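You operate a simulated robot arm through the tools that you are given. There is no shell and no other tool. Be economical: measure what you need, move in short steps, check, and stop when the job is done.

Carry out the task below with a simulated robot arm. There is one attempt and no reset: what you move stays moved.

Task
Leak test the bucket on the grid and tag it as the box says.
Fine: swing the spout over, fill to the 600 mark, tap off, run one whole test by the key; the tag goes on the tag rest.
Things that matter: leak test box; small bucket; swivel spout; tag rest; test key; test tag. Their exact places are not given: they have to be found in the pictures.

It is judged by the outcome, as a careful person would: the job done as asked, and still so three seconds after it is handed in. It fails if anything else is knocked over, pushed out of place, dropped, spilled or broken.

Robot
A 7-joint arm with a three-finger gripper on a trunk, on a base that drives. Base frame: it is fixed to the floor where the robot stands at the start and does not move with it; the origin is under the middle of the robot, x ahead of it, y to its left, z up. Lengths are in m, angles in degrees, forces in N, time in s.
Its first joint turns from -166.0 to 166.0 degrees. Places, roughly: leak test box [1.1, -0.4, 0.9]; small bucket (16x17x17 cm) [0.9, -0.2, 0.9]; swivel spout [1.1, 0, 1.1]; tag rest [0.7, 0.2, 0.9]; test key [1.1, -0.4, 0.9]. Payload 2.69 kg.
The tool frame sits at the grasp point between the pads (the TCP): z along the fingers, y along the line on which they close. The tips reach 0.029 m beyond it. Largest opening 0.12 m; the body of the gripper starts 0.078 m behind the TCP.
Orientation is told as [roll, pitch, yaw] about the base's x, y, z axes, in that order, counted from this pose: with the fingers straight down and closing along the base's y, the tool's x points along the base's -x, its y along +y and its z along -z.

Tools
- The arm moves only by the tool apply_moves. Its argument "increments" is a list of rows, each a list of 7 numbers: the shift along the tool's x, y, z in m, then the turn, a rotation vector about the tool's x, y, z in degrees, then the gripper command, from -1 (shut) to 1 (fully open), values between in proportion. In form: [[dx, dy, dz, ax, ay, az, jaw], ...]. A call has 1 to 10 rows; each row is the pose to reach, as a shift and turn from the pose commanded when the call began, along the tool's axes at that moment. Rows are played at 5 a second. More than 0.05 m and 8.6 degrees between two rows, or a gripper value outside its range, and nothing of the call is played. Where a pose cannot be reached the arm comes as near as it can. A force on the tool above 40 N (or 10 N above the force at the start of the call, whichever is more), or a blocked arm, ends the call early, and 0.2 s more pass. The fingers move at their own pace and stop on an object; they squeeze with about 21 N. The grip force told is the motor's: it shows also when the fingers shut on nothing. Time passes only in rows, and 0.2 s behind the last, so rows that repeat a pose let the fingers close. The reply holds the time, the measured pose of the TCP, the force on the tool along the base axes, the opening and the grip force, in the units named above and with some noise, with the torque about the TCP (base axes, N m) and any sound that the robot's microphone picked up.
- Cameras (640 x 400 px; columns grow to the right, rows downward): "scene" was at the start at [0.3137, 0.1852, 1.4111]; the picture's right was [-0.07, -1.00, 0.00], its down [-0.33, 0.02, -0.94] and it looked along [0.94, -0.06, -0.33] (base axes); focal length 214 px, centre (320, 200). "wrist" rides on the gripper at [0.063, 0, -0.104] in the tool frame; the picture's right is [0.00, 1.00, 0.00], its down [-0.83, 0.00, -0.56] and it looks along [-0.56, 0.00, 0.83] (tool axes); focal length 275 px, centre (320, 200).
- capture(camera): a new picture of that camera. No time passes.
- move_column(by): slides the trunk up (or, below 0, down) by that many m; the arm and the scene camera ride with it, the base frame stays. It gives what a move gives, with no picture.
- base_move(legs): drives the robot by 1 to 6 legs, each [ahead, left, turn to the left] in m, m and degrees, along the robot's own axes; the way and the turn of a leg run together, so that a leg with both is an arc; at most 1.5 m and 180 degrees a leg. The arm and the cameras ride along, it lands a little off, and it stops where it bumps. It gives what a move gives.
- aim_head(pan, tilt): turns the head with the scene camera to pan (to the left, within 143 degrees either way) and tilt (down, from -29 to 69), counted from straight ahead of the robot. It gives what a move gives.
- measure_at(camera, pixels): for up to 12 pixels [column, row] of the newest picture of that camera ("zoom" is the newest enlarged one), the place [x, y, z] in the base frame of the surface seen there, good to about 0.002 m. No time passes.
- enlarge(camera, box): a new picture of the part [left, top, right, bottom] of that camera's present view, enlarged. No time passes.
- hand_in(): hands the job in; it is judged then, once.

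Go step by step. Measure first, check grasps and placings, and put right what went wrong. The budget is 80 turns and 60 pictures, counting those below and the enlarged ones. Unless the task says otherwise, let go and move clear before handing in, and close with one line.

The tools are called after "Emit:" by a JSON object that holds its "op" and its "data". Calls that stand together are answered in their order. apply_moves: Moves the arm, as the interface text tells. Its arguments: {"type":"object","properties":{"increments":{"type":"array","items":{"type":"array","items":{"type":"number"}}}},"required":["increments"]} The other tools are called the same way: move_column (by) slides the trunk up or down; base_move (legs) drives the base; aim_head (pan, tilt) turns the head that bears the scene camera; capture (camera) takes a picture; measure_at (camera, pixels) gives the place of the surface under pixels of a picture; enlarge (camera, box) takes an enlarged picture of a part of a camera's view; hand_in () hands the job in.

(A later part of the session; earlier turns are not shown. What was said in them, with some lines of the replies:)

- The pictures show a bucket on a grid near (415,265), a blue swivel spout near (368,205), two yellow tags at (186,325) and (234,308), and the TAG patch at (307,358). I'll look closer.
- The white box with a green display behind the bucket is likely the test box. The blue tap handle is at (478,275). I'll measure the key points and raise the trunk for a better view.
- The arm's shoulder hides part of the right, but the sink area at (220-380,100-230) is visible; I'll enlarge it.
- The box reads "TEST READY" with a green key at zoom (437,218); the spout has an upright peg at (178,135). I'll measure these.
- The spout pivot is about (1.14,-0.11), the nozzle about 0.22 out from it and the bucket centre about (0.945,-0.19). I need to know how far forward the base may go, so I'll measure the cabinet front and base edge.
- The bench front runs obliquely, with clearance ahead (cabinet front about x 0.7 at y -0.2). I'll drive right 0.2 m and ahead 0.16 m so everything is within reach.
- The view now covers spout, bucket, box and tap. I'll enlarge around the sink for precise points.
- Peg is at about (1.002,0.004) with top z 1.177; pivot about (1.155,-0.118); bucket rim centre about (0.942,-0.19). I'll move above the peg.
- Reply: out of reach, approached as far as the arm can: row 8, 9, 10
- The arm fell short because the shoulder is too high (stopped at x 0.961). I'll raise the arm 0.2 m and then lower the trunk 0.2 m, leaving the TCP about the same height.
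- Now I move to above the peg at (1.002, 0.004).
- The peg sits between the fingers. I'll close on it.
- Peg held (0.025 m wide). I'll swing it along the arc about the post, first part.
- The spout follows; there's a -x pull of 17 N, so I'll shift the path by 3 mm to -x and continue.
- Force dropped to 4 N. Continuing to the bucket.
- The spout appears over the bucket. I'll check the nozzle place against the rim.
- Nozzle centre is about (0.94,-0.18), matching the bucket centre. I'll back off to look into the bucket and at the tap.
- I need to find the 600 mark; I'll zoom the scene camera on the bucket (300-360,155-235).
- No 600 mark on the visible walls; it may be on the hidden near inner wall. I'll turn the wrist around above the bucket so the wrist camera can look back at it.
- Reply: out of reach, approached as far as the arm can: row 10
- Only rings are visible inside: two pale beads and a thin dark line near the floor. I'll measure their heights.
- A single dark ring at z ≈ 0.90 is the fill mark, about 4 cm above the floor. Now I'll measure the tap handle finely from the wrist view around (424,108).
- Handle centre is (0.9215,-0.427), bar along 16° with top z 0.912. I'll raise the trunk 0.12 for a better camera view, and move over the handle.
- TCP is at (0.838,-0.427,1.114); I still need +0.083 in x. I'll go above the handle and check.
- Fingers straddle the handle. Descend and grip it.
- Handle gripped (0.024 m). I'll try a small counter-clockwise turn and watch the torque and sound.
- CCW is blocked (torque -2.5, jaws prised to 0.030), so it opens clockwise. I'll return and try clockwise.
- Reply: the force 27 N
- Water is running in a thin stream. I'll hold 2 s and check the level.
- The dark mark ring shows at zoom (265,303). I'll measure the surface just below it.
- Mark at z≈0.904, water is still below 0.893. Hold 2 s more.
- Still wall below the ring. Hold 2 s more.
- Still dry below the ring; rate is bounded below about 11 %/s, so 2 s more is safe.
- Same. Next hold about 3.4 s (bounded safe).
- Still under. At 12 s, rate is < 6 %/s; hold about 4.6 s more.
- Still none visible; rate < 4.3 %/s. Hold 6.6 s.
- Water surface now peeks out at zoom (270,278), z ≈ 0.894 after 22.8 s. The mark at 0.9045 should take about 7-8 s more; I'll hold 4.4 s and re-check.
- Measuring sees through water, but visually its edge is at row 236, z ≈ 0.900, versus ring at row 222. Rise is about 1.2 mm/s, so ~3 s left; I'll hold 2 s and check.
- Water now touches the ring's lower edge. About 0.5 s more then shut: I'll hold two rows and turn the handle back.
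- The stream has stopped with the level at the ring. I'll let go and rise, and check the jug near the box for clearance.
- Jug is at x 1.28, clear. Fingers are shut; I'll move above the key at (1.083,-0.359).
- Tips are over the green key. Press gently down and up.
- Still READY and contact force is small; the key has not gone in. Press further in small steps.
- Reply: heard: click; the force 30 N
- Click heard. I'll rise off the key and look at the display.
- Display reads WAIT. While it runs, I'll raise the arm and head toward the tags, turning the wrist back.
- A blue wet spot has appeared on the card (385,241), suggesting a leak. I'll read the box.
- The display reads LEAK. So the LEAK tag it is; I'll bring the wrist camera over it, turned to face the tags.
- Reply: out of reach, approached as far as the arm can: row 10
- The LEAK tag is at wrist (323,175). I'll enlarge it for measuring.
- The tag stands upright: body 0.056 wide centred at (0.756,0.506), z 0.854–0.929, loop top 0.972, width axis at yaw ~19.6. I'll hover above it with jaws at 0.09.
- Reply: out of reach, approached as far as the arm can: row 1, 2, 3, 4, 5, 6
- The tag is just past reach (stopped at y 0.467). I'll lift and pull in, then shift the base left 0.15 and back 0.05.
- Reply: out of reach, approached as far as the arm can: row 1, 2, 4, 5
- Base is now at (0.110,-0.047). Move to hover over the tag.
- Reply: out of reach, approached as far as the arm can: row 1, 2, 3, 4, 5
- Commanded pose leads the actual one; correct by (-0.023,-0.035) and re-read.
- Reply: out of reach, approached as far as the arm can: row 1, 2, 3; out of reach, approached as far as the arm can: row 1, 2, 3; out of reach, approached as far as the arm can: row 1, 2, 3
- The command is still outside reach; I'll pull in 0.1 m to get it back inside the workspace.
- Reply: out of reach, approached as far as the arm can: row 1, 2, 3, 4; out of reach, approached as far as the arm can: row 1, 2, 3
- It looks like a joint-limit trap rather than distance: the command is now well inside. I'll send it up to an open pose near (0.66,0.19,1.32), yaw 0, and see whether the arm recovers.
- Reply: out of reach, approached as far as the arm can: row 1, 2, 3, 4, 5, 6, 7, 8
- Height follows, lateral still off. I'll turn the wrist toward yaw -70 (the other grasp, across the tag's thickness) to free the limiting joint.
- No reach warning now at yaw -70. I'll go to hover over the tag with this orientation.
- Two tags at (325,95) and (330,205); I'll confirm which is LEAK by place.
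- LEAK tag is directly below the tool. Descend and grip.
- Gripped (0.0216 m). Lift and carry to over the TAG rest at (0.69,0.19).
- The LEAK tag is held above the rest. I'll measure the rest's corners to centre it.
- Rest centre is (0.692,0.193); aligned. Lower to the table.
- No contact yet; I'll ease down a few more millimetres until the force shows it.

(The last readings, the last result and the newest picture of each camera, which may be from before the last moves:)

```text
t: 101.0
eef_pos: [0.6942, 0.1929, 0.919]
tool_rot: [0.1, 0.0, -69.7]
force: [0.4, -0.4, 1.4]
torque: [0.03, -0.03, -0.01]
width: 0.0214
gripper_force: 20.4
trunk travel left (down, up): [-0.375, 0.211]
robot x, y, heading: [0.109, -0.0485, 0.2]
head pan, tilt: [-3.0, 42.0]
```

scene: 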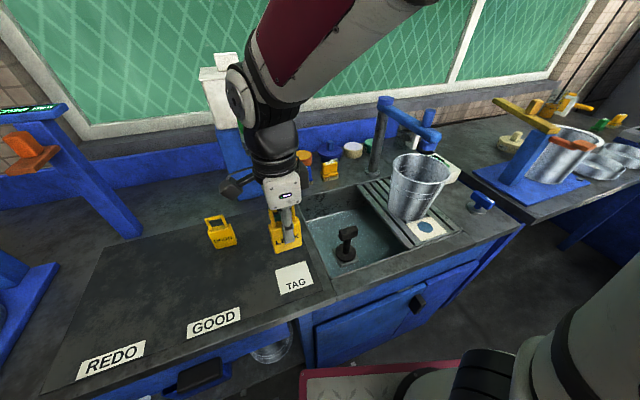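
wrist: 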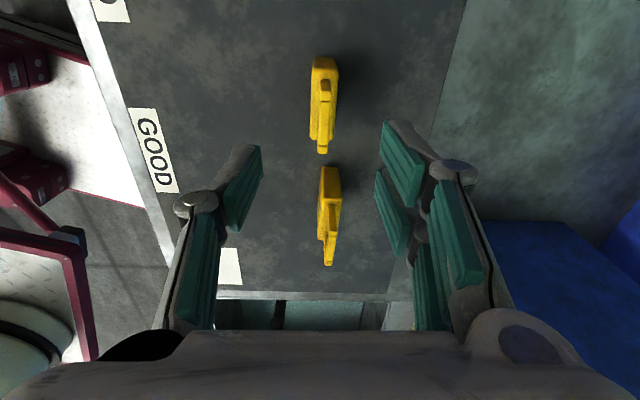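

Light contact (1.4 N). Release, pause, and rise straight up.

Emit:
{"op": "apply_moves", "data": {"increments": [[0, 0, 0.001, 0, 0, 0, -0.6], [0, 0, 0.001, 0, 0, 0, -0.3], [0, 0, 0.001, 0, 0, 0, 0], [0, 0, 0.001, 0, 0, 0, 0], [0, 0, -0.04, 0, 0, 0, 0], [0, 0, -0.085, 0, 0, 0, 0], [0, 0, -0.13, 0, 0, 0, 0], [0, 0, -0.175, 0, 0, 0, 0], [0, 0, -0.22, 0, 0, 0, 0], [0, 0, -0.265, 0, 0, 0, 0]]}}

Emit:
{"op": "capture", "data": {"camera": "scene"}}

```text
t: 103.2
eef_pos: [0.6958, 0.1938, 1.1796]
tool_rot: [0.0, -0.1, -69.8]
force: [0.2, -0.5, -0.8]
torque: [0.02, 0.05, -0.01]
width: 0.0598
gripper_force: 0.1
trunk travel left (down, up): [-0.375, 0.211]
robot x, y, heading: [0.1126, -0.0485, 0.5]
head pan, tilt: [-3.0, 42.0]
```

```text
4 pictures are left
```

scene: 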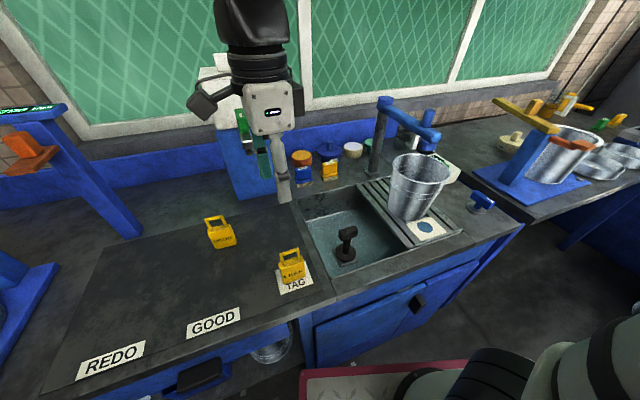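

The tag stands on the rest. One last close look at it and the bucket side.

Emit:
{"op": "enlarge", "data": {"camera": "scene", "box": [260, 230, 330, 300]}}

Emit:
{"op": "enlarge", "data": {"camera": "scene", "box": [370, 90, 510, 250]}}

```text
5.71 times, centred on (295, 265) of scene
```

zoom: 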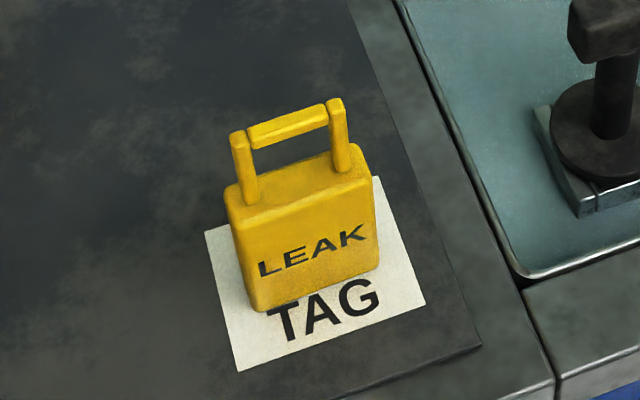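

```text
2.50 times, centred on (440, 170) of scene
```

zoom: 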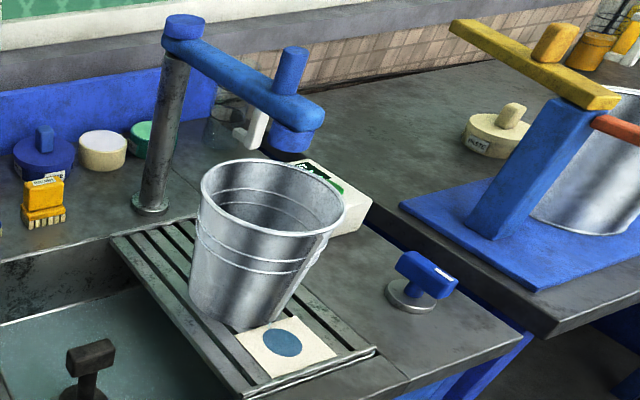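

The LEAK tag is upright on the TAG rest, the tap is off, and nothing else in view is out of place. I'm handing in.

Emit:
{"op": "hand_in", "data": {}}

```text
The job is handed in.
```

The bucket was filled to the one dark ring inside it, which I took as the 600 mark since no number was visible. The tap is off, one whole test was run, the box read LEAK, and the LEAK tag is standing on the tag rest.
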